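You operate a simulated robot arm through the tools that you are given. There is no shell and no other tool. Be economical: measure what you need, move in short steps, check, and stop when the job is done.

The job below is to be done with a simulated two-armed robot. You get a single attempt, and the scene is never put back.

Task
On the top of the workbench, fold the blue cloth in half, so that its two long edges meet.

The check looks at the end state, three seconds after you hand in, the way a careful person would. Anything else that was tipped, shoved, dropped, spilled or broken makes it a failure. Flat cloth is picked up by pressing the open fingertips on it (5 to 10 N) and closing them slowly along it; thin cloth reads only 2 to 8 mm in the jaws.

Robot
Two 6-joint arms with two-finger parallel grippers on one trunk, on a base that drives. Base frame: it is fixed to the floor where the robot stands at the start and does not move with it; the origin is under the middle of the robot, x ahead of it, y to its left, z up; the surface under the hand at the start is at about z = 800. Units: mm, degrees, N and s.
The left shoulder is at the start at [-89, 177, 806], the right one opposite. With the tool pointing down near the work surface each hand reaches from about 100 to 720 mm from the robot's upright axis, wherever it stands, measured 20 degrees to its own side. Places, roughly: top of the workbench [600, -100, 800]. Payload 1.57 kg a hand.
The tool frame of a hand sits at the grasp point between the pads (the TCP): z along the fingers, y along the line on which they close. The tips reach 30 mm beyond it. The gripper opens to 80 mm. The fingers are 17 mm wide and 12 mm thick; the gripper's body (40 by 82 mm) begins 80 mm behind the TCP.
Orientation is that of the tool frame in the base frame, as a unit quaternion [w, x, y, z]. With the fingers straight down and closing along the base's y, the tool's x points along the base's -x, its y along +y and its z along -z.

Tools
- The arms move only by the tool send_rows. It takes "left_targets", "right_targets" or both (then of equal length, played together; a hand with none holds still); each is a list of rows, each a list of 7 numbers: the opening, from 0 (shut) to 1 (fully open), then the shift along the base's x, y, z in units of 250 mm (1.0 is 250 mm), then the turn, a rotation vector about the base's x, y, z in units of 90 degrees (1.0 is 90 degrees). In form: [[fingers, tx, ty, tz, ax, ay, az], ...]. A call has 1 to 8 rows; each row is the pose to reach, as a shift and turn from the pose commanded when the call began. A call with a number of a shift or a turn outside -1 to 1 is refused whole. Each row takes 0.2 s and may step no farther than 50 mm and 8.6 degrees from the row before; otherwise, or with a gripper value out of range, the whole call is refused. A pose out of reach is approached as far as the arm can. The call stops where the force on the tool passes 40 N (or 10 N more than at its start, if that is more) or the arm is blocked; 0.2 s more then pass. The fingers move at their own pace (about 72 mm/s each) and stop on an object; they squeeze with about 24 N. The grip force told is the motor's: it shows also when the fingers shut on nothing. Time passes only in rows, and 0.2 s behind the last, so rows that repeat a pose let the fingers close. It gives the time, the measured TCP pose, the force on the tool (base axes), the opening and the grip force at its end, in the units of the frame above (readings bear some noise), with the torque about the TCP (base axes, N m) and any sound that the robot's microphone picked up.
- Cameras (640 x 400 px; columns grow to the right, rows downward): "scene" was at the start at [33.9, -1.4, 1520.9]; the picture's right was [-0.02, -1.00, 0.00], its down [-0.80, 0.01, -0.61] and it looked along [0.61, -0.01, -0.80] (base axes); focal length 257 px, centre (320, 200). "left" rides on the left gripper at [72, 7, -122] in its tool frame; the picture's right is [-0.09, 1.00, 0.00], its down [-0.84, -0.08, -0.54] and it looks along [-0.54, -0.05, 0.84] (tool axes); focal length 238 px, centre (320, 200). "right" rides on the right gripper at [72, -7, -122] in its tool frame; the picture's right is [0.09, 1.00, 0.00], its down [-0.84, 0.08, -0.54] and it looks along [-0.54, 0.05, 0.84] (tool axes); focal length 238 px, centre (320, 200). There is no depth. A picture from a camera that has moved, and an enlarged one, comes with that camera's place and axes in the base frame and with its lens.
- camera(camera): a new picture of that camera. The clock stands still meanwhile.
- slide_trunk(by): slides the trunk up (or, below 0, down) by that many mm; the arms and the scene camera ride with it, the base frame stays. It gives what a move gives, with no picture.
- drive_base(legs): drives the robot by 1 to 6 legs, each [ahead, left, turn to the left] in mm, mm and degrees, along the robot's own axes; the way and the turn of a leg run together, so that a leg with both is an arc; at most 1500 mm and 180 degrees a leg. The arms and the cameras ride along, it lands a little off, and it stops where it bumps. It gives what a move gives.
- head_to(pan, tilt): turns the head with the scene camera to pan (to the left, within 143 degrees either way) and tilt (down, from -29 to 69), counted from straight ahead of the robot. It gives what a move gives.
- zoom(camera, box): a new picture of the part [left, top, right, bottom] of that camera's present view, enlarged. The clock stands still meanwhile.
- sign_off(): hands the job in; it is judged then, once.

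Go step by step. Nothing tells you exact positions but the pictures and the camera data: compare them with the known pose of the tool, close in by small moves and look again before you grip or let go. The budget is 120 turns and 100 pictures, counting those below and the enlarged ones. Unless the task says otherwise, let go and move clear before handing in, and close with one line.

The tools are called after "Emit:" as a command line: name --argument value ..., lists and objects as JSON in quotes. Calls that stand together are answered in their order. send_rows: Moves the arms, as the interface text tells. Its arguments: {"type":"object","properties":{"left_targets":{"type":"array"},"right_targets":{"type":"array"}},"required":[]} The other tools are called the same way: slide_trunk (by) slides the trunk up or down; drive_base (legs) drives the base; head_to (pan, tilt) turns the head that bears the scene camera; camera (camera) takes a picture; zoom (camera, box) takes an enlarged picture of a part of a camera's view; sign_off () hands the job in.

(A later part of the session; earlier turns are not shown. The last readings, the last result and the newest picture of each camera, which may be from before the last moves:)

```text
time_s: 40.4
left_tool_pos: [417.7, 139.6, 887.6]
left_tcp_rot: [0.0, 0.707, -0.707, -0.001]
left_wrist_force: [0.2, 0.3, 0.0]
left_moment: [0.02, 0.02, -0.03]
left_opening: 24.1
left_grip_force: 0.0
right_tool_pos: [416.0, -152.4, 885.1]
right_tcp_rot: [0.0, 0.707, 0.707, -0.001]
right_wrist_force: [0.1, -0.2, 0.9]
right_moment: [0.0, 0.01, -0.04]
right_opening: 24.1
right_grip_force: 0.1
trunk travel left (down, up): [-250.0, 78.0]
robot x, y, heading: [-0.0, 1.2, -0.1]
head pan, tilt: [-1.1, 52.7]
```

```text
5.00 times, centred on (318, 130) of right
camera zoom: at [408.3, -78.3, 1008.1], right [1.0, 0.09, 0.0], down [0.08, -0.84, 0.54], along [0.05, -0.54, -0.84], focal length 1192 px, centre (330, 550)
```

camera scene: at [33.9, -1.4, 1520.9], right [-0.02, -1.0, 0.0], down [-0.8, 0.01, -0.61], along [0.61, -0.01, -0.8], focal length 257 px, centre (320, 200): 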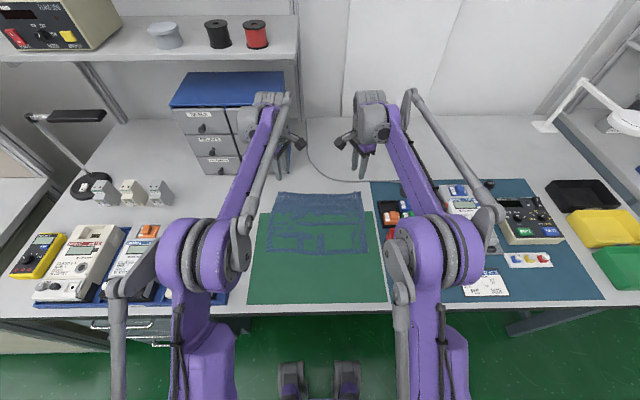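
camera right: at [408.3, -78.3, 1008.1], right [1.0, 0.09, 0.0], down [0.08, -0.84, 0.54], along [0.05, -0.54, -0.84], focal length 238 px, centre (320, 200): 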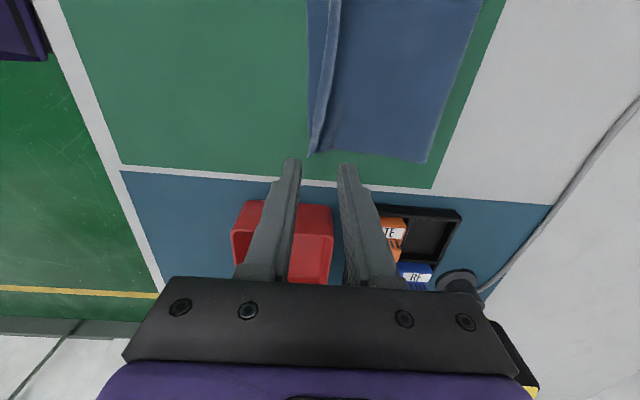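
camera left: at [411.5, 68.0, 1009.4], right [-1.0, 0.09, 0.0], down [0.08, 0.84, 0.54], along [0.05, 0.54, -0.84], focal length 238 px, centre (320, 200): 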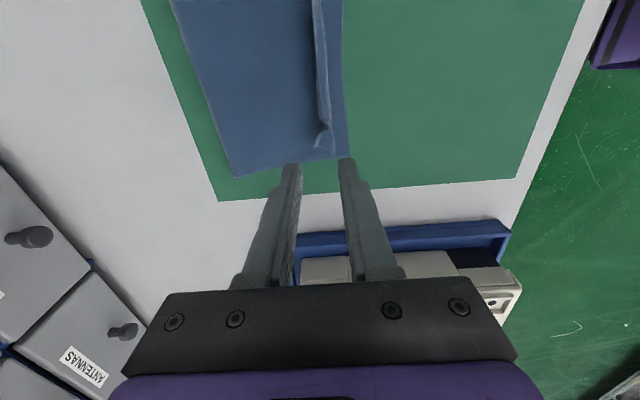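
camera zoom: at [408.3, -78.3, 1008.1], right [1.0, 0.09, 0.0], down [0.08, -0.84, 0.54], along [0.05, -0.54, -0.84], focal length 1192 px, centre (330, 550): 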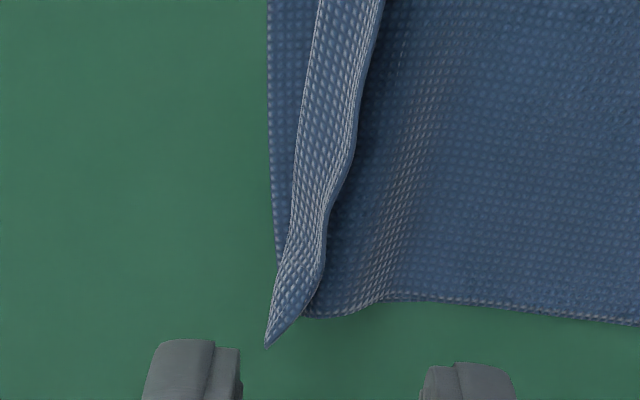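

The hem's free edge stands up slightly, its opening facing +x. I'll turn the hands back to close along y, spread the jaws and use the four fingertips to scoop under the hem and flip it toward −x.

Emit:
send_rows --left_targets '[[0.3, 0.04, -0.03, 0.1, 0, 0, -0.09], [0.5, 0.1, -0.06, 0.2, 0, 0, -0.18], [1.0, 0.16, -0.1, 0.24, 0, 0, -0.27], [1.0, 0.2, -0.14, 0.24, 0, 0, -0.36], [1.0, 0.2, -0.18, 0.24, 0, 0, -0.45], [1.0, 0.2, -0.196, 0.24, 0, 0, -0.54], [1.0, 0.2, -0.196, 0.24, 0, 0, -0.63], [1.0, 0.2, -0.196, 0.24, 0, 0, -0.72]]' --right_targets '[[0.3, 0.04, 0.03, 0.1, 0, 0, 0.09], [0.5, 0.1, 0.06, 0.2, 0, 0, 0.18], [1.0, 0.16, 0.1, 0.24, 0, 0, 0.27], [1.0, 0.2, 0.14, 0.24, 0, 0, 0.36], [1.0, 0.2, 0.18, 0.24, 0, 0, 0.45], [1.0, 0.2, 0.22, 0.24, 0, 0, 0.54], [1.0, 0.2, 0.228, 0.24, 0, 0, 0.63], [1.0, 0.2, 0.228, 0.24, 0, 0, 0.72]]'

Emit:
send_rows --left_targets '[[1.0, 0, 0, 0, 0, 0, -0.09], [1.0, 0, 0, 0, 0, 0, -0.18], [1.0, 0, 0, 0, 0, 0, -0.27], [1.0, 0, 0, 0, 0, 0, -0.28]]' --right_targets '[[1.0, 0, 0, 0, 0, 0, 0.09], [1.0, 0, 0, 0, 0, 0, 0.18], [1.0, 0, 0, 0, 0, 0, 0.27], [1.0, 0, 0, 0, 0, 0, 0.28]]'

Emit:
send_rows --left_targets '[[1.0, 0, 0, -0.1, 0, 0.08, 0], [1.0, 0, 0, -0.2, 0, 0.16, 0], [1.0, 0, 0, -0.28, 0, 0.24, 0], [1.0, 0, 0, -0.34, 0, 0.24, 0], [1.0, 0, 0, -0.34, 0, 0.24, 0]]' --right_targets '[[1.0, 0, 0, -0.1, 0, 0.08, 0], [1.0, 0, 0, -0.2, 0, 0.16, 0], [1.0, 0, 0, -0.28, 0, 0.24, 0], [1.0, 0, 0, -0.34, 0, 0.24, 0], [1.0, 0, 0, -0.34, 0, 0.24, 0]]'

Emit:
camera --camera "left"

Emit:
camera --camera "right"

```text
time_s: 42.2
left_tool_pos: [469.1, 90.4, 948.2]
left_tcp_rot: [0.0, -0.217, 0.976, 0.0]
left_wrist_force: [0.5, -0.3, -0.3]
left_moment: [0.01, -0.01, 0.0]
left_opening: 80.0
left_grip_force: 0.0
right_tool_pos: [463.1, -94.5, 946.5]
right_tcp_rot: [0.0, 0.217, 0.976, 0.0]
right_wrist_force: [-0.1, 0.2, -0.5]
right_moment: [0.02, 0.01, -0.01]
right_opening: 79.9
right_grip_force: 0.0
trunk travel left (down, up): [-250.0, 78.0]
robot x, y, heading: [-1.3, -2.7, 0.1]
head pan, tilt: [-1.1, 52.7]
```

```text
time_s: 43.2
left_tool_pos: [471.0, 90.3, 946.2]
left_tcp_rot: [-0.001, 0.001, 1.0, 0.0]
left_wrist_force: [0.5, 0.0, 0.1]
left_moment: [0.0, 0.0, 0.03]
left_opening: 79.8
left_grip_force: 0.2
right_tool_pos: [465.0, -94.8, 946.8]
right_tcp_rot: [0.001, -0.002, 1.0, 0.0]
right_wrist_force: [0.0, -0.9, 0.1]
right_moment: [0.03, -0.01, 0.04]
right_opening: 79.9
right_grip_force: 0.1
trunk travel left (down, up): [-250.0, 78.0]
robot x, y, heading: [-2.2, 5.2, 0.1]
head pan, tilt: [-1.1, 52.7]
```

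```text
time_s: 44.4
left_tool_pos: [469.4, 91.8, 862.6]
left_tcp_rot: [-0.187, 0.0, 0.982, 0.0]
left_wrist_force: [-0.3, 0.0, -0.6]
left_moment: [0.0, 0.04, 0.0]
left_opening: 79.8
left_grip_force: 0.1
right_tool_pos: [465.7, -96.0, 861.0]
right_tcp_rot: [-0.187, 0.0, 0.982, 0.0]
right_wrist_force: [0.0, 0.0, 0.2]
right_moment: [0.0, 0.01, -0.03]
right_opening: 80.0
right_grip_force: 0.1
trunk travel left (down, up): [-250.0, 78.0]
robot x, y, heading: [0.2, 2.5, -0.1]
head pan, tilt: [-1.1, 52.7]
```

```text
36 pictures are left
camera left: at [446.8, 98.6, 1002.2], right [0.09, 1.0, -0.03], down [0.98, -0.08, 0.2], along [0.19, -0.05, -0.98], focal length 238 px, centre (320, 200)
```

left: 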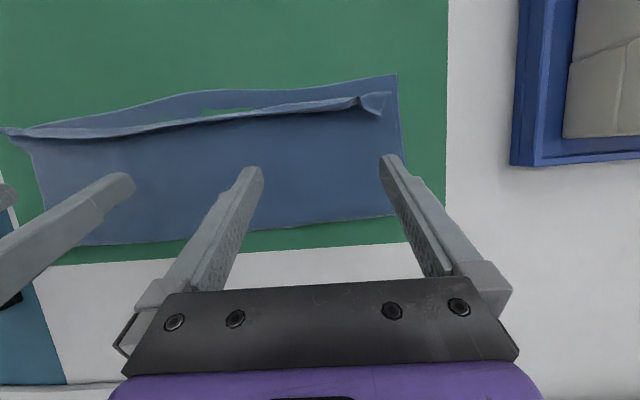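

```text
35 pictures are left
camera right: at [443.4, -100.1, 1001.6], right [-0.09, 1.0, 0.03], down [0.98, 0.08, 0.2], along [0.19, 0.05, -0.98], focal length 238 px, centre (320, 200)
```

right: 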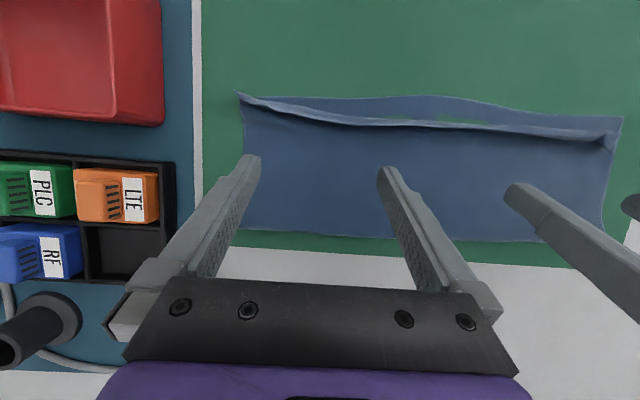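

Very clear view: the hem's raised edge is at x ≈ 420 to 428 and the fingertips are at about 455. I go upright again, so the tips present a low leading corner, and descend to feel the cloth behind the hem.

Emit:
send_rows --left_targets '[[1.0, -0.03, 0, -0.03, 0, -0.08, 0], [1.0, -0.06, 0, -0.06, 0, -0.16, 0], [1.0, -0.08, 0, -0.08, 0, -0.24, 0], [1.0, -0.08, 0, -0.096, 0, -0.24, 0], [1.0, -0.08, 0, -0.096, 0, -0.24, 0]]' --right_targets '[[1.0, -0.03, 0, -0.03, 0, -0.08, 0], [1.0, -0.05, 0, -0.06, 0, -0.16, 0], [1.0, -0.06, 0, -0.08, 0, -0.24, 0], [1.0, -0.06, 0, -0.096, 0, -0.24, 0], [1.0, -0.06, 0, -0.096, 0, -0.24, 0]]'

```text
time_s: 45.6
left_tool_pos: [449.9, 91.2, 839.2]
left_tcp_rot: [0.001, 0.0, 1.0, 0.0]
left_wrist_force: [0.4, 0.7, -0.2]
left_moment: [0.03, 0.03, 0.02]
left_opening: 79.9
left_grip_force: 0.1
right_tool_pos: [449.2, -95.5, 837.9]
right_tcp_rot: [0.0, -0.001, 1.0, 0.0]
right_wrist_force: [1.1, 0.4, -0.1]
right_moment: [-0.01, -0.03, 0.01]
right_opening: 80.0
right_grip_force: 0.1
trunk travel left (down, up): [-250.0, 78.0]
robot x, y, heading: [1.2, -1.5, 0.1]
head pan, tilt: [-1.1, 52.7]
```

Emit:
send_rows --left_targets '[[1.0, 0, 0, -0.008, 0, 0, 0], [1.0, 0, 0, -0.012, 0, 0, 0], [1.0, 0, 0, -0.012, 0, 0, 0]]' --right_targets '[[1.0, 0, 0, -0.008, 0, 0, 0], [1.0, 0, 0, -0.012, 0, 0, 0], [1.0, 0, 0, -0.012, 0, 0, 0]]'

Emit:
camera --camera "left"

```text
time_s: 46.4
left_tool_pos: [449.9, 90.8, 834.8]
left_tcp_rot: [0.0, 0.001, 1.0, 0.0]
left_wrist_force: [0.1, 0.0, -0.2]
left_moment: [0.02, -0.03, -0.02]
left_opening: 80.0
left_grip_force: 0.1
right_tool_pos: [449.2, -96.4, 834.8]
right_tcp_rot: [0.0, 0.001, 1.0, 0.0]
right_wrist_force: [0.4, 0.2, 0.3]
right_moment: [-0.01, -0.03, 0.0]
right_opening: 80.2
right_grip_force: 0.1
trunk travel left (down, up): [-250.0, 78.0]
robot x, y, heading: [1.5, 1.5, -0.1]
head pan, tilt: [-1.1, 52.7]
```

```text
34 pictures are left
camera left: at [376.9, 97.8, 957.3], right [0.09, 1.0, 0.0], down [0.84, -0.08, 0.54], along [0.54, -0.05, -0.84], focal length 238 px, centre (320, 200)
```

left: 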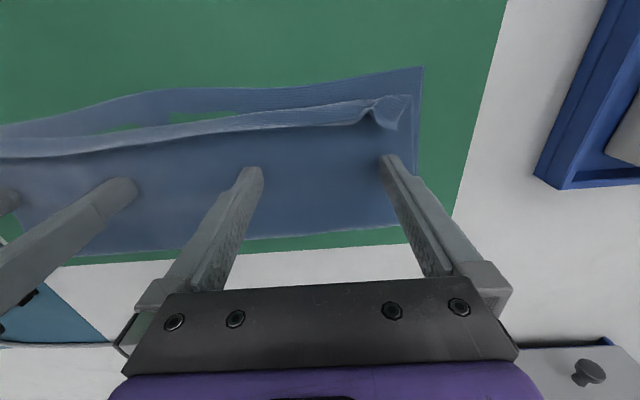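

The tips are within about a millimetre of the cloth. Now a slow sweep toward −x to flip the hem.

Emit:
send_rows --left_targets '[[1.0, -0.02, 0, -0.004, 0, 0, 0], [1.0, -0.05, 0, -0.004, 0, 0, 0], [1.0, -0.08, 0, -0.004, 0, 0, 0], [1.0, -0.11, 0, -0.004, 0, 0, 0], [1.0, -0.14, 0, -0.004, 0, 0, 0], [1.0, -0.14, 0, -0.004, 0, 0, 0]]' --right_targets '[[1.0, -0.02, 0, -0.004, 0, 0, 0], [1.0, -0.05, 0, -0.004, 0, 0, 0], [1.0, -0.08, 0, -0.004, 0, 0, 0], [1.0, -0.11, 0, -0.004, 0, 0, 0], [1.0, -0.14, 0, -0.004, 0, 0, 0], [1.0, -0.14, 0, -0.004, 0, 0, 0]]'

Emit:
camera --camera "left"

Emit:
camera --camera "right"

```text
time_s: 47.8
left_tool_pos: [414.4, 91.4, 834.8]
left_tcp_rot: [0.0, 0.0, 1.0, 0.0]
left_wrist_force: [-0.1, 0.6, -0.5]
left_moment: [0.0, -0.02, 0.01]
left_opening: 80.2
left_grip_force: 0.0
right_tool_pos: [413.5, -94.1, 833.5]
right_tcp_rot: [0.0, 0.0, 1.0, 0.001]
right_wrist_force: [0.4, 0.2, -0.4]
right_moment: [0.02, 0.01, -0.02]
right_opening: 80.0
right_grip_force: 0.1
trunk travel left (down, up): [-250.0, 78.0]
robot x, y, heading: [-0.9, -2.3, 0.0]
head pan, tilt: [-1.1, 52.7]
```

```text
33 pictures are left
camera left: at [341.7, 98.4, 957.0], right [0.09, 1.0, 0.0], down [0.84, -0.08, 0.54], along [0.54, -0.05, -0.84], focal length 238 px, centre (320, 200)
```

left: 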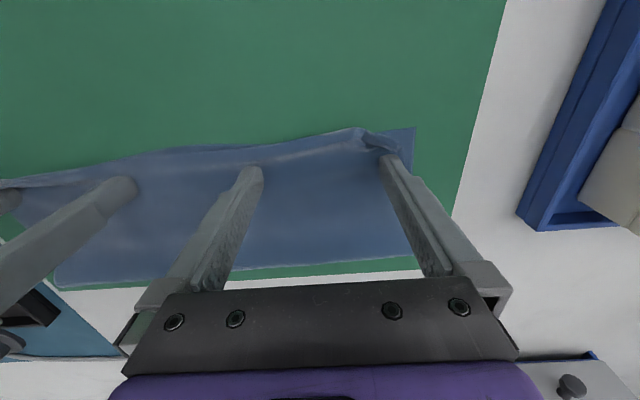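

```text
32 pictures are left
camera right: at [341.3, -99.9, 955.2], right [-0.09, 1.0, 0.0], down [0.84, 0.08, 0.54], along [0.54, 0.05, -0.84], focal length 238 px, centre (320, 200)
```

right: 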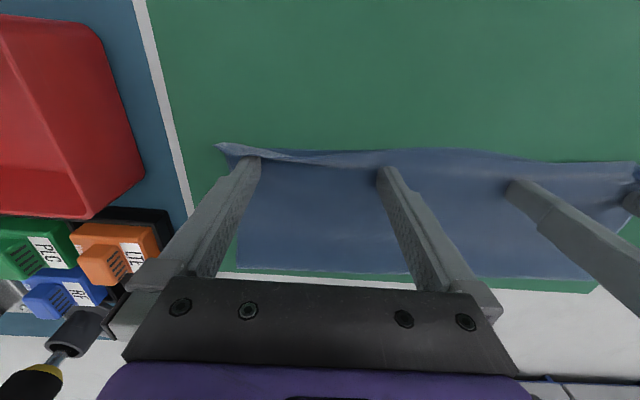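

The hem is turning over. I look closer before going on.

Emit:
zoom --camera "left" --box '[160, 110, 440, 230]'

Emit:
zoom --camera "right" --box '[200, 110, 480, 230]'

```text
2.29 times, centred on (300, 170) of left
camera zoom: at [341.7, 98.4, 957.0], right [0.09, 1.0, 0.0], down [0.84, -0.08, 0.54], along [0.54, -0.05, -0.84], focal length 545 px, centre (366, 269)
```

zoom: 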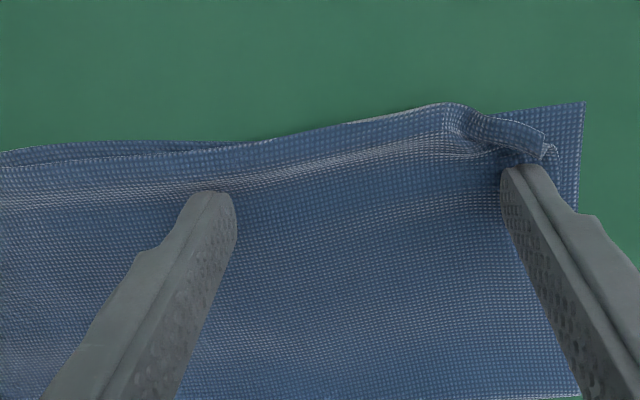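

```text
2.29 times, centred on (340, 170) of right
camera zoom: at [341.3, -99.9, 955.2], right [-0.09, 1.0, 0.0], down [0.84, 0.08, 0.54], along [0.54, 0.05, -0.84], focal length 545 px, centre (274, 269)
```

zoom: 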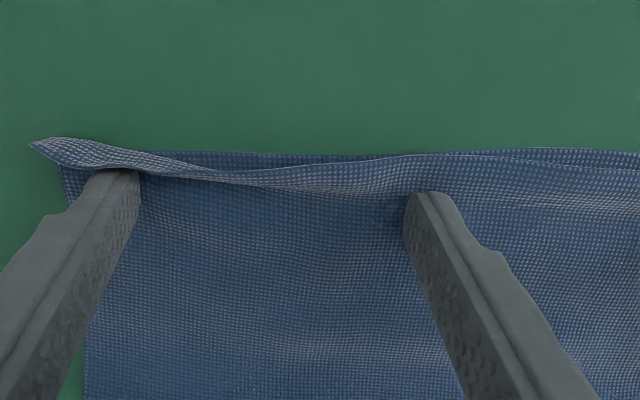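

The middle has flipped completely, only the two ends remain. I yaw each hand so the outer finger leads and pushes the ends over.

Emit:
send_rows --left_targets '[[1.0, -0.008, 0, 0, 0, 0, 0.04], [1.0, -0.016, 0, 0, 0, 0, 0.08], [1.0, -0.024, 0, 0, 0, 0, 0.12], [1.0, -0.032, 0, 0, 0, 0, 0.16], [1.0, -0.032, 0, 0, 0, 0, 0.16]]' --right_targets '[[1.0, -0.008, 0, 0, 0, 0, -0.04], [1.0, -0.016, 0, 0, 0, 0, -0.08], [1.0, -0.024, 0, 0, 0, 0, -0.12], [1.0, -0.032, 0, 0, 0, 0, -0.16], [1.0, -0.032, 0, 0, 0, 0, -0.16]]'

Emit:
zoom --camera "left" --box '[160, 110, 440, 230]'

Emit:
zoom --camera "right" --box '[200, 110, 480, 230]'

```text
time_s: 49.0
left_tool_pos: [405.9, 91.6, 835.8]
left_tcp_rot: [0.0, -0.127, 0.992, 0.001]
left_wrist_force: [-0.4, 0.3, 0.1]
left_moment: [-0.02, 0.0, -0.02]
left_opening: 79.9
left_grip_force: 0.1
right_tool_pos: [404.5, -94.4, 833.5]
right_tcp_rot: [0.0, 0.125, 0.992, -0.001]
right_wrist_force: [0.4, -0.3, -0.1]
right_moment: [0.01, 0.0, 0.0]
right_opening: 80.2
right_grip_force: 0.1
trunk travel left (down, up): [-250.0, 78.0]
robot x, y, heading: [2.7, -0.4, 0.2]
head pan, tilt: [-1.1, 52.7]
```

```text
2.29 times, centred on (300, 170) of left
camera zoom: at [334.1, 79.5, 956.9], right [-0.16, 0.99, 0.0], down [0.83, 0.13, 0.54], along [0.54, 0.09, -0.84], focal length 545 px, centre (366, 269)
```

zoom: 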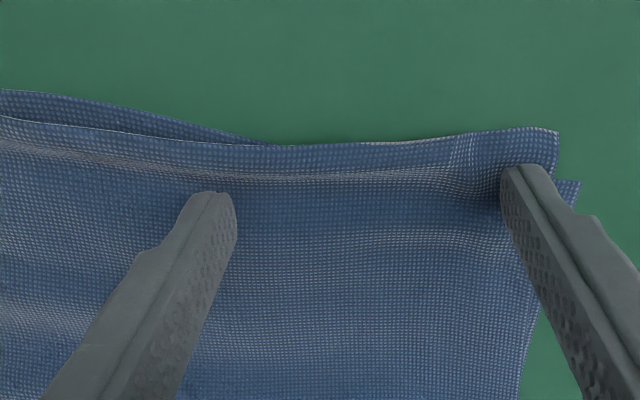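

```text
2.29 times, centred on (340, 170) of right
camera zoom: at [334.0, -82.2, 955.6], right [0.16, 0.99, 0.0], down [0.83, -0.13, 0.54], along [0.54, -0.09, -0.84], focal length 545 px, centre (274, 269)
```

zoom: 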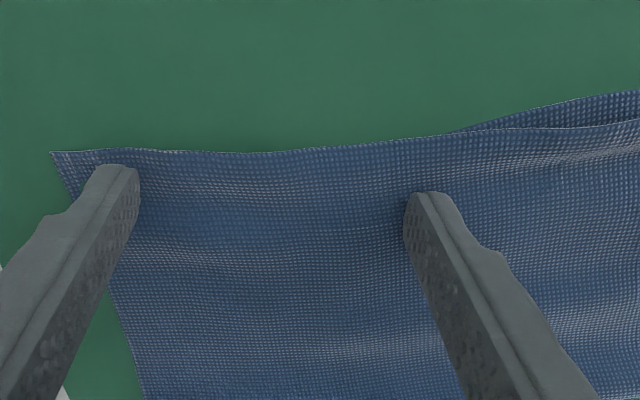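

Both ends have flipped and the top edge lies flat over the near edge. I lift straight up, clear the view and inspect.

Emit:
send_rows --left_targets '[[1.0, 0, 0, 0.08, 0, 0, 0], [1.0, 0, 0, 0.22, 0, 0, 0], [1.0, 0, 0.1, 0.36, 0, 0, 0], [1.0, 0, 0.26, 0.46, 0, 0, 0], [1.0, 0, 0.42, 0.56, 0, 0, 0], [1.0, 0, 0.58, 0.6, 0, 0, 0]]' --right_targets '[[1.0, 0, 0, 0.08, 0, 0, 0], [1.0, 0, 0, 0.22, 0, 0, 0], [1.0, 0, -0.1, 0.36, 0, 0, 0], [1.0, 0, -0.26, 0.46, 0, 0, 0], [1.0, 0, -0.42, 0.56, 0, 0, 0], [1.0, 0, -0.58, 0.6, 0, 0, 0]]'

Emit:
camera --camera "scene"

Emit:
zoom --camera "scene" --box '[260, 190, 380, 270]'

Emit:
zoom --camera "scene" --box '[260, 230, 320, 265]'

Emit:
zoom --camera "scene" --box '[315, 225, 375, 260]'

```text
time_s: 50.4
left_tool_pos: [408.8, 236.6, 982.6]
left_tcp_rot: [-0.001, -0.125, 0.992, 0.0]
left_wrist_force: [0.6, -0.3, -0.1]
left_moment: [-0.03, 0.0, -0.01]
left_opening: 80.1
left_grip_force: 0.0
right_tool_pos: [407.7, -237.1, 986.3]
right_tcp_rot: [-0.001, 0.126, 0.992, 0.0]
right_wrist_force: [-0.7, -0.1, 0.8]
right_moment: [0.01, 0.01, -0.03]
right_opening: 80.1
right_grip_force: 0.1
trunk travel left (down, up): [-250.0, 78.0]
robot x, y, heading: [2.5, 0.4, 0.0]
head pan, tilt: [-1.1, 52.7]
```

```text
27 pictures are left
camera scene: at [34.1, -1.4, 1520.8], right [-0.02, -1.0, 0.0], down [-0.8, 0.01, -0.61], along [0.61, -0.01, -0.8], focal length 257 px, centre (320, 200)
```

scene: 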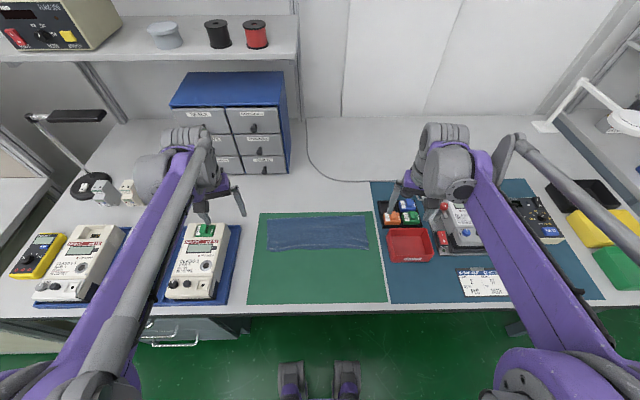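

```text
5.00 times, centred on (320, 230) of scene
camera zoom: at [34.1, -1.4, 1520.8], right [-0.02, -1.0, 0.0], down [-0.8, 0.01, -0.61], along [0.61, -0.01, -0.8], focal length 1283 px, centre (320, 50)
```

zoom: 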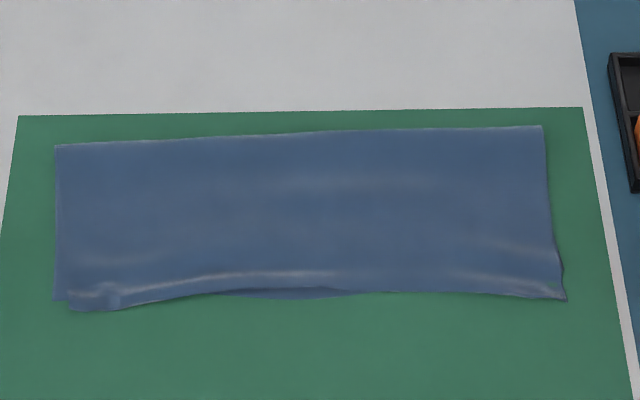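

```text
10.67 times, centred on (290, 248) of scene
camera zoom: at [34.1, -1.4, 1520.8], right [-0.02, -1.0, 0.0], down [-0.8, 0.01, -0.61], along [0.61, -0.01, -0.8], focal length 2737 px, centre (640, -307)
```

zoom: 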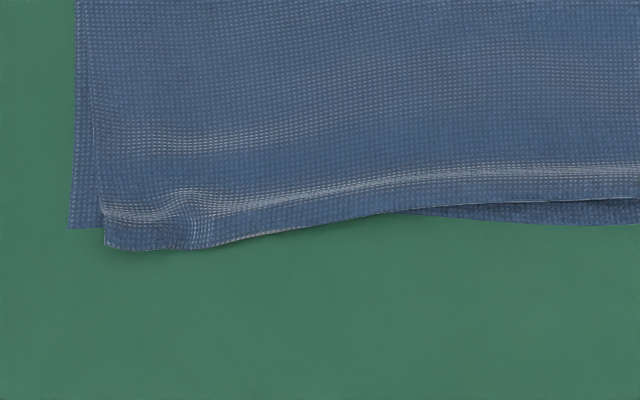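

```text
10.67 times, centred on (345, 242) of scene
camera zoom: at [34.1, -1.4, 1520.8], right [-0.02, -1.0, 0.0], down [-0.8, 0.01, -0.61], along [0.61, -0.01, -0.8], focal length 2737 px, centre (53, -253)
```

zoom: 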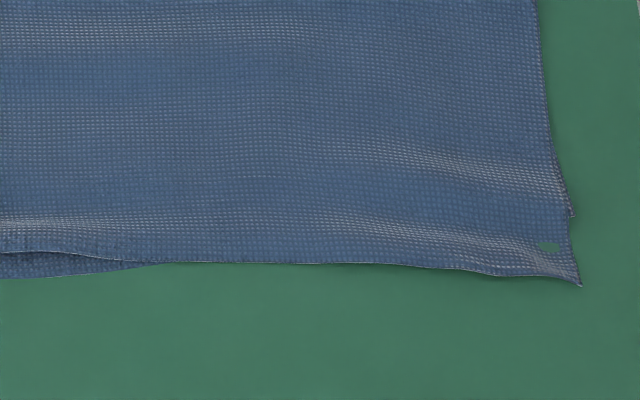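

The edges meet well on the left and within about 7 mm in the middle, but the right corner of the top layer overshoots by about 20 mm. I'll regrip just that overhanging corner with the right hand and re-lay it, so first I hover over it.

Emit:
send_rows --right_targets '[[0.6, -0.02, 0.12, 0, 0, 0, 0.05], [0.3, -0.04, 0.26, -0.06, 0, 0, 0.1], [0.3, -0.06, 0.38, -0.18, 0, 0, 0.16], [0.3, -0.07, 0.404, -0.32, 0, 0, 0.16], [0.3, -0.07, 0.404, -0.46, 0, 0, 0.16], [0.3, -0.07, 0.404, -0.46, 0, 0, 0.16]]'

Emit:
camera --camera "right"

```text
time_s: 51.8
left_tool_pos: [408.4, 235.0, 983.9]
left_tcp_rot: [0.0, -0.125, 0.992, 0.0]
left_wrist_force: [-0.7, 0.4, -0.3]
left_moment: [0.01, 0.02, -0.02]
left_opening: 79.7
left_grip_force: 0.0
right_tool_pos: [386.0, -138.9, 870.4]
right_tcp_rot: [0.0, 0.0, 1.0, 0.0]
right_wrist_force: [-0.1, 0.8, 0.5]
right_moment: [0.02, 0.0, 0.0]
right_opening: 23.9
right_grip_force: 0.1
trunk travel left (down, up): [-250.0, 78.0]
robot x, y, heading: [2.9, -0.1, 0.0]
head pan, tilt: [-1.1, 52.7]
```

```text
23 pictures are left
camera right: at [314.0, -143.9, 991.4], right [-0.09, 1.0, 0.0], down [0.84, 0.08, 0.54], along [0.54, 0.05, -0.84], focal length 238 px, centre (320, 200)
```

right: 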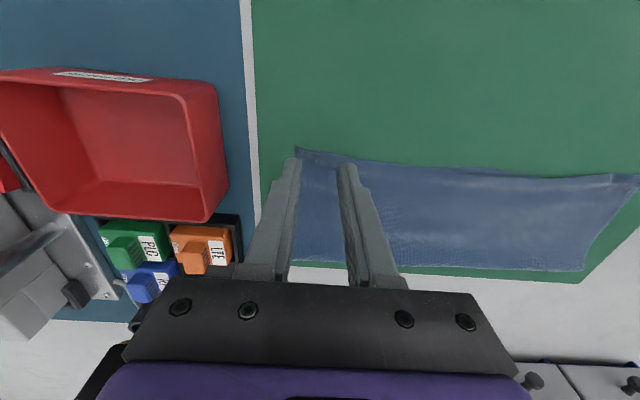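

The overhanging corner is at (385, -157). I shift 3 mm and descend to contact.

Emit:
send_rows --right_targets '[[0.3, 0.012, 0.004, -0.08, 0, 0, 0], [0.3, 0.012, 0.004, -0.136, 0, 0, 0], [0.3, 0.012, 0.004, -0.148, 0, 0, 0], [0.3, 0.012, 0.004, -0.154, 0, 0, 0], [0.3, 0.012, 0.004, -0.154, 0, 0, 0]]'

```text
time_s: 53.0
left_tool_pos: [408.1, 235.8, 983.3]
left_tcp_rot: [0.0, -0.126, 0.992, 0.0]
left_wrist_force: [0.2, -0.5, 0.2]
left_moment: [-0.02, 0.0, 0.0]
left_opening: 80.0
left_grip_force: 0.0
right_tool_pos: [391.3, -138.2, 831.6]
right_tcp_rot: [0.001, 0.0, 1.0, 0.001]
right_wrist_force: [1.1, 0.3, 13.6]
right_moment: [0.18, -0.1, -0.01]
right_opening: 23.8
right_grip_force: 0.1
trunk travel left (down, up): [-250.0, 78.0]
robot x, y, heading: [4.1, -2.3, 0.1]
head pan, tilt: [-1.1, 52.7]
```

Contact at 14 N, so I ease slightly and close slowly.

Emit:
send_rows --right_targets '[[0.3, 0, 0, 0.001, 0, 0, 0], [0.25, 0, 0, 0.001, 0, 0, 0], [0.2, 0, 0, 0.001, 0, 0, 0], [0.15, 0, 0, 0.001, 0, 0, 0], [0.1, 0, 0, 0.001, 0, 0, 0], [0.05, 0, 0, 0.001, 0, 0, 0], [0.0, 0, 0, 0.001, 0, 0, 0]]'

Emit:
zoom --camera "right" --box '[240, 100, 400, 200]'

```text
time_s: 54.6
left_tool_pos: [407.8, 236.0, 983.6]
left_tcp_rot: [0.0, -0.125, 0.992, 0.0]
left_wrist_force: [-1.0, 0.2, 0.2]
left_moment: [-0.06, 0.0, -0.01]
left_opening: 79.9
left_grip_force: 0.0
right_tool_pos: [390.1, -138.2, 831.5]
right_tcp_rot: [0.0, 0.0, 1.0, 0.001]
right_wrist_force: [-1.7, 0.8, 16.3]
right_moment: [0.06, -0.07, -0.02]
right_opening: 1.4
right_grip_force: 23.3
trunk travel left (down, up): [-250.0, 78.0]
robot x, y, heading: [0.9, 1.0, 0.2]
head pan, tilt: [-1.1, 52.7]
```

```text
4.00 times, centred on (320, 150) of right
camera zoom: at [318.6, -143.1, 953.4], right [-0.09, 1.0, 0.0], down [0.84, 0.08, 0.54], along [0.54, 0.05, -0.84], focal length 953 px, centre (320, 400)
```

zoom: 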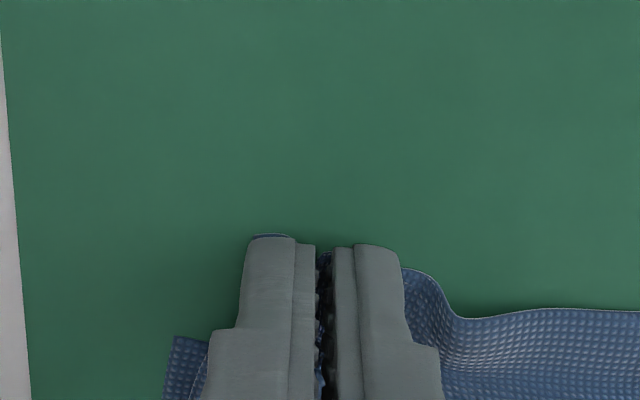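

The overhang is gripped, and only the top layer. I lift it and roll the fold outward on the right side, then re-lay the corner about 20 mm further in.

Emit:
send_rows --right_targets '[[0, 0.06, 0, 0.12, 0, 0, 0], [0, 0.18, 0, 0.22, 0, 0, 0], [0, 0.3, 0, 0.288, 0, 0, 0], [0, 0.352, 0, 0.312, 0, 0, 0], [0, 0.352, 0, 0.312, 0, 0, 0], [0, 0.28, 0, 0.232, 0, 0, 0], [0, 0.18, 0, 0.12, 0, 0, 0], [0, 0.092, 0, 0.03, 0, 0, 0]]'

Emit:
zoom --camera "scene" --box '[260, 190, 380, 270]'

Emit:
camera --camera "right"

```text
time_s: 56.4
left_tool_pos: [408.3, 237.0, 983.2]
left_tcp_rot: [0.0, -0.125, 0.992, 0.0]
left_wrist_force: [0.0, 0.7, -0.4]
left_moment: [0.0, -0.03, -0.02]
left_opening: 79.9
left_grip_force: 0.0
right_tool_pos: [416.5, -137.0, 838.8]
right_tcp_rot: [0.001, 0.0, 1.0, 0.0]
right_wrist_force: [-0.3, 0.0, 0.6]
right_moment: [0.02, 0.01, 0.0]
right_opening: 1.3
right_grip_force: 23.3
trunk travel left (down, up): [-250.0, 78.0]
robot x, y, heading: [1.5, 1.0, -0.2]
head pan, tilt: [-1.1, 52.7]
```

```text
5.00 times, centred on (320, 230) of scene
camera zoom: at [33.6, -1.5, 1520.9], right [-0.02, -1.0, 0.0], down [-0.8, 0.01, -0.61], along [0.61, -0.01, -0.8], focal length 1283 px, centre (320, 50)
```

zoom: 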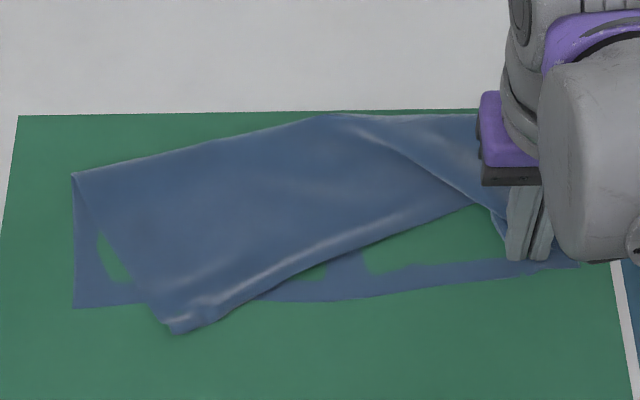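

```text
20 pictures are left
camera right: at [343.8, -141.8, 960.3], right [-0.09, 1.0, 0.0], down [0.84, 0.08, 0.54], along [0.54, 0.05, -0.84], focal length 238 px, centre (320, 200)
```

right: 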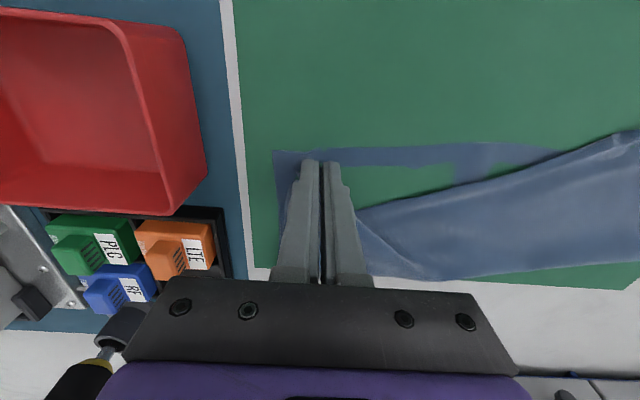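

Pulling with one hand skewed the whole top layer, so both ends must be held. The left corner of the top layer now lies on the mat at about (370, 81), and I bring the left hand over it, part open. The right keeps its grip.

Emit:
send_rows --left_targets '[[0.6, -0.02, -0.16, 0, 0, 0, 0], [0.3, -0.05, -0.34, 0, 0, 0, 0], [0.3, -0.08, -0.52, -0.06, 0, 0, 0], [0.3, -0.11, -0.65, -0.18, 0, 0, 0], [0.3, -0.116, -0.688, -0.32, 0, 0, 0], [0.3, -0.116, -0.688, -0.45, 0, 0, 0], [0.3, -0.116, -0.688, -0.45, 0, 0, 0]]'

Emit:
camera --camera "left"

```text
time_s: 58.0
left_tool_pos: [378.4, 62.3, 871.9]
left_tcp_rot: [0.001, -0.125, 0.992, -0.001]
left_wrist_force: [0.0, 0.5, 0.1]
left_moment: [-0.05, 0.01, -0.01]
left_opening: 24.0
left_grip_force: 0.1
right_tool_pos: [417.4, -137.6, 838.1]
right_tcp_rot: [0.0, 0.0, 1.0, 0.0]
right_wrist_force: [0.6, 0.4, 0.0]
right_moment: [0.02, 0.02, 0.02]
right_opening: 1.4
right_grip_force: 23.9
trunk travel left (down, up): [-250.0, 78.0]
robot x, y, heading: [-0.4, -1.6, -0.0]
head pan, tilt: [-1.1, 52.7]
```

```text
19 pictures are left
camera left: at [306.1, 50.9, 994.0], right [-0.16, 0.99, 0.0], down [0.83, 0.13, 0.54], along [0.54, 0.09, -0.84], focal length 238 px, centre (320, 200)
```

left: 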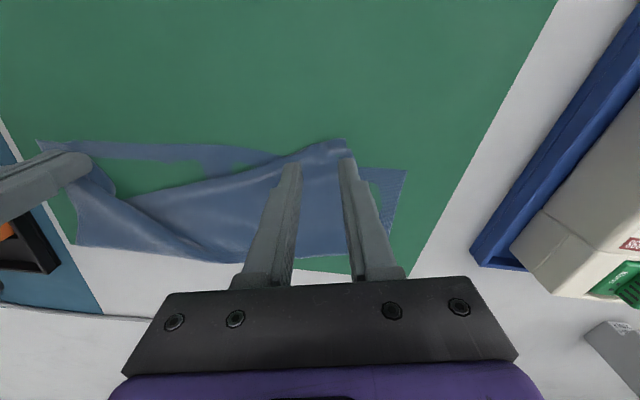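

Emit:
send_rows --left_targets '[[0.3, 0.012, 0, -0.08, 0, 0, 0], [0.3, 0.012, 0, -0.136, 0, 0, 0], [0.3, 0.012, 0, -0.148, 0, 0, 0], [0.3, 0.012, 0, -0.154, 0, 0, 0], [0.3, 0.012, 0, -0.154, 0, 0, 0]]'

```text
time_s: 59.2
left_tool_pos: [381.3, 62.9, 832.6]
left_tcp_rot: [0.0, -0.126, 0.992, 0.0]
left_wrist_force: [-0.1, 0.1, -1.0]
left_moment: [-0.02, 0.02, -0.01]
left_opening: 24.0
left_grip_force: 0.1
right_tool_pos: [416.3, -136.4, 838.1]
right_tcp_rot: [0.0, 0.0, 1.0, 0.0]
right_wrist_force: [0.6, -0.2, -0.1]
right_moment: [0.0, -0.02, 0.02]
right_opening: 1.4
right_grip_force: 23.5
trunk travel left (down, up): [-250.0, 78.0]
robot x, y, heading: [-3.3, -1.0, -0.3]
head pan, tilt: [-1.1, 52.7]
```

Emit:
send_rows --left_targets '[[0.3, 0, 0, -0.003, 0, 0, 0], [0.3, 0, 0, -0.006, 0, 0, 0], [0.3, 0, 0, -0.006, 0, 0, 0]]'

```text
time_s: 60.0
left_tool_pos: [380.1, 64.7, 832.0]
left_tcp_rot: [0.0, -0.125, 0.992, 0.0]
left_wrist_force: [0.1, 0.2, 1.0]
left_moment: [-0.01, 0.0, 0.0]
left_opening: 24.4
left_grip_force: 0.2
right_tool_pos: [417.7, -136.3, 838.3]
right_tcp_rot: [-0.001, 0.0, 1.0, 0.0]
right_wrist_force: [0.2, -0.7, -0.7]
right_moment: [0.0, 0.02, -0.02]
right_opening: 1.5
right_grip_force: 23.5
trunk travel left (down, up): [-250.0, 78.0]
robot x, y, heading: [-1.1, -2.0, -0.1]
head pan, tilt: [-1.1, 52.7]
```

Emit:
send_rows --left_targets '[[0.3, 0, 0, -0.003, 0, 0, 0], [0.3, 0, 0, -0.003, 0, 0, 0]]'

```text
time_s: 60.6
left_tool_pos: [380.7, 63.9, 831.1]
left_tcp_rot: [0.002, -0.125, 0.992, 0.0]
left_wrist_force: [2.5, -1.2, 16.9]
left_moment: [-0.23, -0.25, 0.04]
left_opening: 24.6
left_grip_force: 0.8
right_tool_pos: [416.8, -137.3, 838.0]
right_tcp_rot: [0.0, 0.0, 1.0, 0.0]
right_wrist_force: [0.7, 0.1, 0.9]
right_moment: [0.0, -0.01, 0.01]
right_opening: 1.4
right_grip_force: 23.6
trunk travel left (down, up): [-250.0, 78.0]
robot x, y, heading: [1.1, -0.1, 0.0]
head pan, tilt: [-1.1, 52.7]
```

Contact is firm, so I ease it a touch and close slowly.

Emit:
send_rows --left_targets '[[0.3, 0, 0, 0.001, 0, 0, 0], [0.25, 0, 0, 0.001, 0, 0, 0], [0.2, 0, 0, 0.001, 0, 0, 0], [0.15, 0, 0, 0.001, 0, 0, 0], [0.1, 0, 0, 0.001, 0, 0, 0], [0.05, 0, 0, 0.001, 0, 0, 0], [0.0, 0, 0, 0.001, 0, 0, 0]]'

Emit:
camera --camera "left"

```text
time_s: 62.2
left_tool_pos: [379.2, 63.3, 831.6]
left_tcp_rot: [0.0, -0.125, 0.992, 0.0]
left_wrist_force: [-0.4, -1.7, 17.6]
left_moment: [-0.17, -0.08, 0.0]
left_opening: 1.8
left_grip_force: 23.2
right_tool_pos: [416.1, -137.8, 838.1]
right_tcp_rot: [0.001, 0.0, 1.0, 0.0]
right_wrist_force: [0.9, 0.1, 0.3]
right_moment: [-0.02, -0.01, -0.02]
right_opening: 1.5
right_grip_force: 23.2
trunk travel left (down, up): [-250.0, 78.0]
robot x, y, heading: [-0.2, -3.0, 0.0]
head pan, tilt: [-1.1, 52.7]
```

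```text
18 pictures are left
camera left: at [307.5, 51.7, 953.3], right [-0.16, 0.99, 0.0], down [0.83, 0.13, 0.54], along [0.54, 0.09, -0.84], focal length 238 px, centre (320, 200)
```

left: 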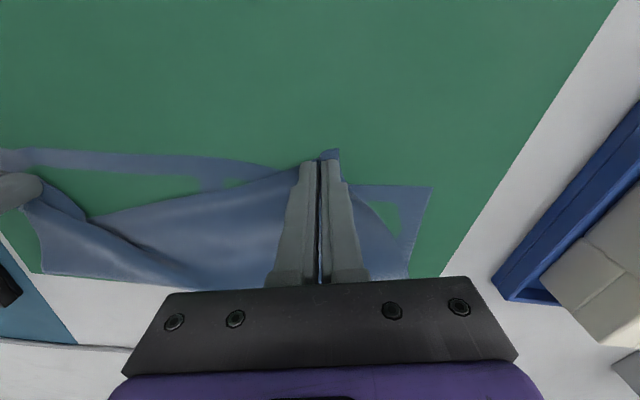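

The left is gripped too, top layer only. I lift both hands together over the midline, spreading the left hand outward to square the top layer.

Emit:
send_rows --left_targets '[[0, 0.04, 0.032, 0.12, 0, 0, -0.03], [0, 0.12, 0.072, 0.232, 0, 0, -0.06], [0, 0.24, 0.128, 0.312, 0, 0, -0.1], [0, 0.34, 0.16, 0.36, 0, 0, -0.13], [0, 0.4, 0.18, 0.38, 0, 0, -0.16], [0, 0.4, 0.18, 0.38, 0, 0, -0.16]]' --right_targets '[[0, 0.032, 0, 0.1, 0, 0, 0], [0, 0.1, 0, 0.2, 0, 0, 0], [0, 0.18, -0.008, 0.28, 0, 0, 0], [0, 0.26, -0.016, 0.328, 0, 0, 0], [0, 0.32, -0.016, 0.352, 0, 0, 0], [0, 0.32, -0.016, 0.352, 0, 0, 0]]'

Emit:
zoom --camera "scene" --box '[240, 170, 400, 280]'

```text
time_s: 63.6
left_tool_pos: [481.1, 109.2, 926.7]
left_tcp_rot: [0.001, 0.0, 1.0, 0.0]
left_wrist_force: [0.4, -3.0, 0.8]
left_moment: [-0.08, -0.01, -0.01]
left_opening: 1.7
left_grip_force: 23.8
right_tool_pos: [495.4, -143.5, 925.5]
right_tcp_rot: [-0.001, 0.0, 1.0, 0.0]
right_wrist_force: [-0.8, 1.7, 0.9]
right_moment: [0.07, 0.02, -0.02]
right_opening: 1.4
right_grip_force: 23.5
trunk travel left (down, up): [-250.0, 78.0]
robot x, y, heading: [2.4, 3.2, -0.1]
head pan, tilt: [-1.1, 52.7]
```

```text
3.64 times, centred on (320, 225) of scene
camera zoom: at [33.4, -1.5, 1520.8], right [-0.02, -1.0, 0.0], down [-0.8, 0.01, -0.61], along [0.61, -0.01, -0.8], focal length 933 px, centre (320, 109)
```

zoom: 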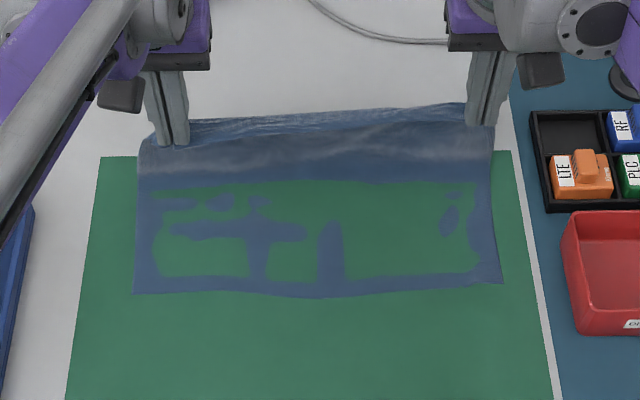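

Both corners are up, the lower layer lies flat and square with its near edge at x ≈ 388 and 393, and the pull is only 2–3 N. I descend, first down and then toward the robot, shifting 10 mm left to centre.

Emit:
send_rows --left_targets '[[0, 0.036, 0.008, -0.1, 0, 0, 0], [0, -0.024, 0.016, -0.172, 0, 0, 0], [0, -0.104, 0.024, -0.228, 0, 0, 0], [0, -0.204, 0.032, -0.284, 0, 0, 0], [0, -0.292, 0.04, -0.328, 0, 0, 0], [0, -0.34, 0.04, -0.344, 0, 0, 0], [0, -0.34, 0.04, -0.344, 0, 0, 0]]' --right_targets '[[0, 0.036, 0.008, -0.1, 0, 0, 0], [0, -0.024, 0.016, -0.172, 0, 0, 0], [0, -0.108, 0.024, -0.228, 0, 0, 0], [0, -0.216, 0.032, -0.284, 0, 0, 0], [0, -0.312, 0.04, -0.328, 0, 0, 0], [0, -0.372, 0.04, -0.344, 0, 0, 0], [0, -0.372, 0.04, -0.344, 0, 0, 0]]'

Emit:
zoom --camera "scene" --box '[260, 190, 380, 270]'

Emit:
camera --camera "left"

Emit:
camera --camera "right"

```text
time_s: 65.2
left_tool_pos: [394.7, 119.4, 839.3]
left_tcp_rot: [0.0, 0.0, 1.0, 0.0]
left_wrist_force: [0.4, -0.5, 0.4]
left_moment: [-0.03, 0.01, -0.03]
left_opening: 1.6
left_grip_force: 23.3
right_tool_pos: [403.0, -131.4, 838.7]
right_tcp_rot: [-0.001, 0.0, 1.0, 0.0]
right_wrist_force: [0.4, 0.7, 0.7]
right_moment: [0.02, 0.01, 0.03]
right_opening: 1.6
right_grip_force: 22.7
trunk travel left (down, up): [-250.0, 78.0]
robot x, y, heading: [-1.1, -1.1, -0.2]
head pan, tilt: [-1.1, 52.7]
```

```text
5.00 times, centred on (320, 230) of scene
camera zoom: at [34.3, -1.3, 1520.9], right [-0.02, -1.0, 0.0], down [-0.8, 0.01, -0.61], along [0.61, -0.01, -0.8], focal length 1283 px, centre (320, 50)
```

zoom: 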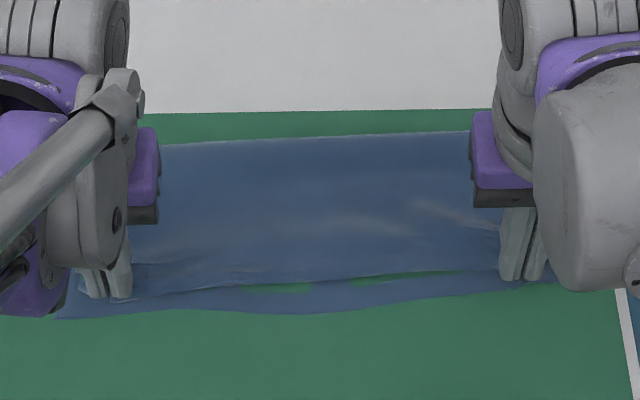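

```text
15 pictures are left
camera left: at [322.5, 125.5, 961.8], right [0.09, 1.0, 0.0], down [0.84, -0.08, 0.54], along [0.54, -0.05, -0.84], focal length 238 px, centre (320, 200)
```

left: 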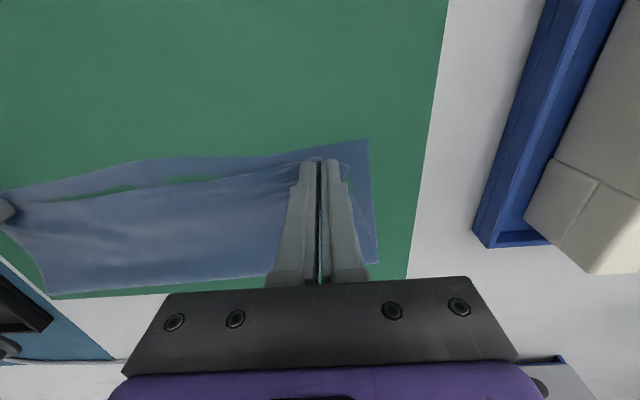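

```text
14 pictures are left
camera right: at [329.9, -136.0, 961.6], right [-0.09, 1.0, 0.0], down [0.84, 0.08, 0.54], along [0.54, 0.05, -0.84], focal length 238 px, centre (320, 200)
```

right: 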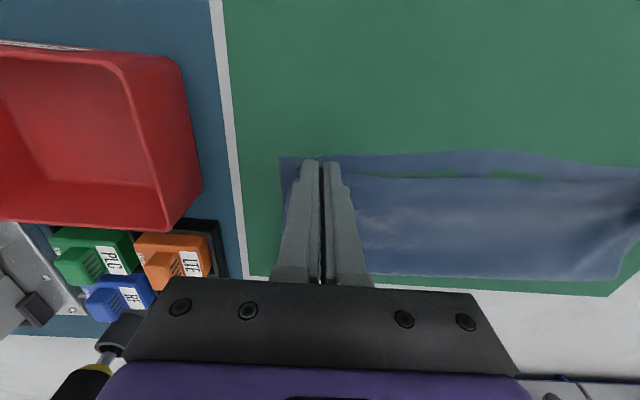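

Excellent: the fold is at x ≈ 506 to 512 and the top edge is only 8 mm (left) and 15 mm (right) short. I move the last bit toward the robot and touch down.

Emit:
send_rows --left_targets '[[0, -0.016, 0, 0, 0, 0, 0], [0, -0.032, 0, -0.008, 0, 0, 0], [0, -0.036, 0, -0.016, 0, 0, 0], [0, -0.036, 0, -0.022, 0, 0, 0], [0, -0.036, 0, -0.022, 0, 0, 0]]' --right_targets '[[0, -0.024, 0, 0, 0, 0, 0], [0, -0.048, 0, -0.008, 0, 0, 0], [0, -0.06, 0, -0.016, 0, 0, 0], [0, -0.06, 0, -0.022, 0, 0, 0], [0, -0.06, 0, -0.022, 0, 0, 0]]'

Emit:
camera --camera "left"

Emit:
camera --camera "right"

```text
time_s: 66.4
left_tool_pos: [385.5, 120.0, 833.6]
left_tcp_rot: [0.0, 0.0, 1.0, 0.0]
left_wrist_force: [0.0, -0.9, 0.5]
left_moment: [-0.08, 0.02, 0.02]
left_opening: 1.8
left_grip_force: 23.3
right_tool_pos: [386.6, -130.5, 834.6]
right_tcp_rot: [0.0, -0.001, 1.0, 0.0]
right_wrist_force: [-0.1, 1.7, 1.0]
right_moment: [0.06, -0.02, 0.02]
right_opening: 1.9
right_grip_force: 23.2
trunk travel left (down, up): [-250.0, 78.0]
robot x, y, heading: [2.4, 1.2, -0.0]
head pan, tilt: [-1.1, 52.7]
```

```text
13 pictures are left
camera left: at [313.4, 125.7, 956.9], right [0.09, 1.0, 0.0], down [0.84, -0.08, 0.54], along [0.54, -0.05, -0.84], focal length 238 px, centre (320, 200)
```

left: 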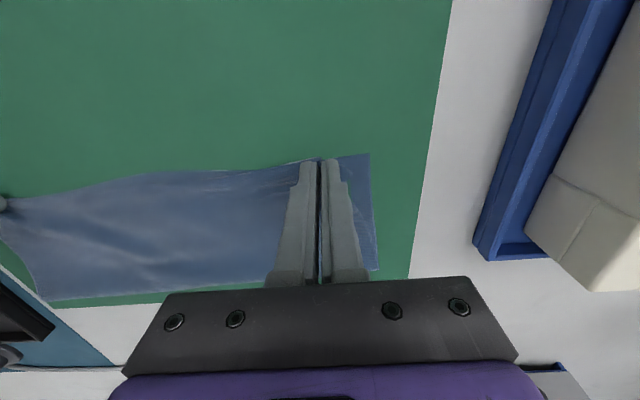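

```text
12 pictures are left
camera right: at [314.7, -137.0, 956.7], right [-0.09, 1.0, 0.0], down [0.84, 0.08, 0.54], along [0.54, 0.05, -0.84], focal length 238 px, centre (320, 200)
```

right: 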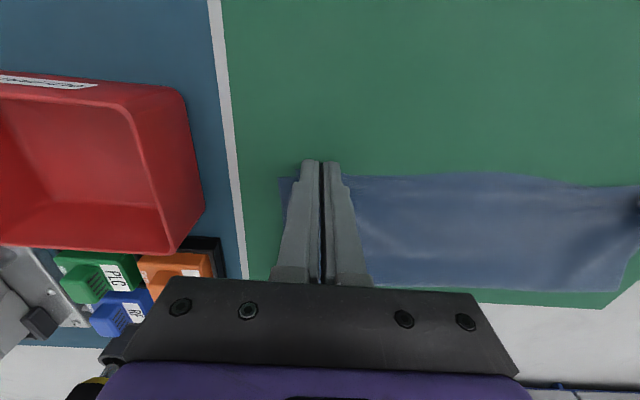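

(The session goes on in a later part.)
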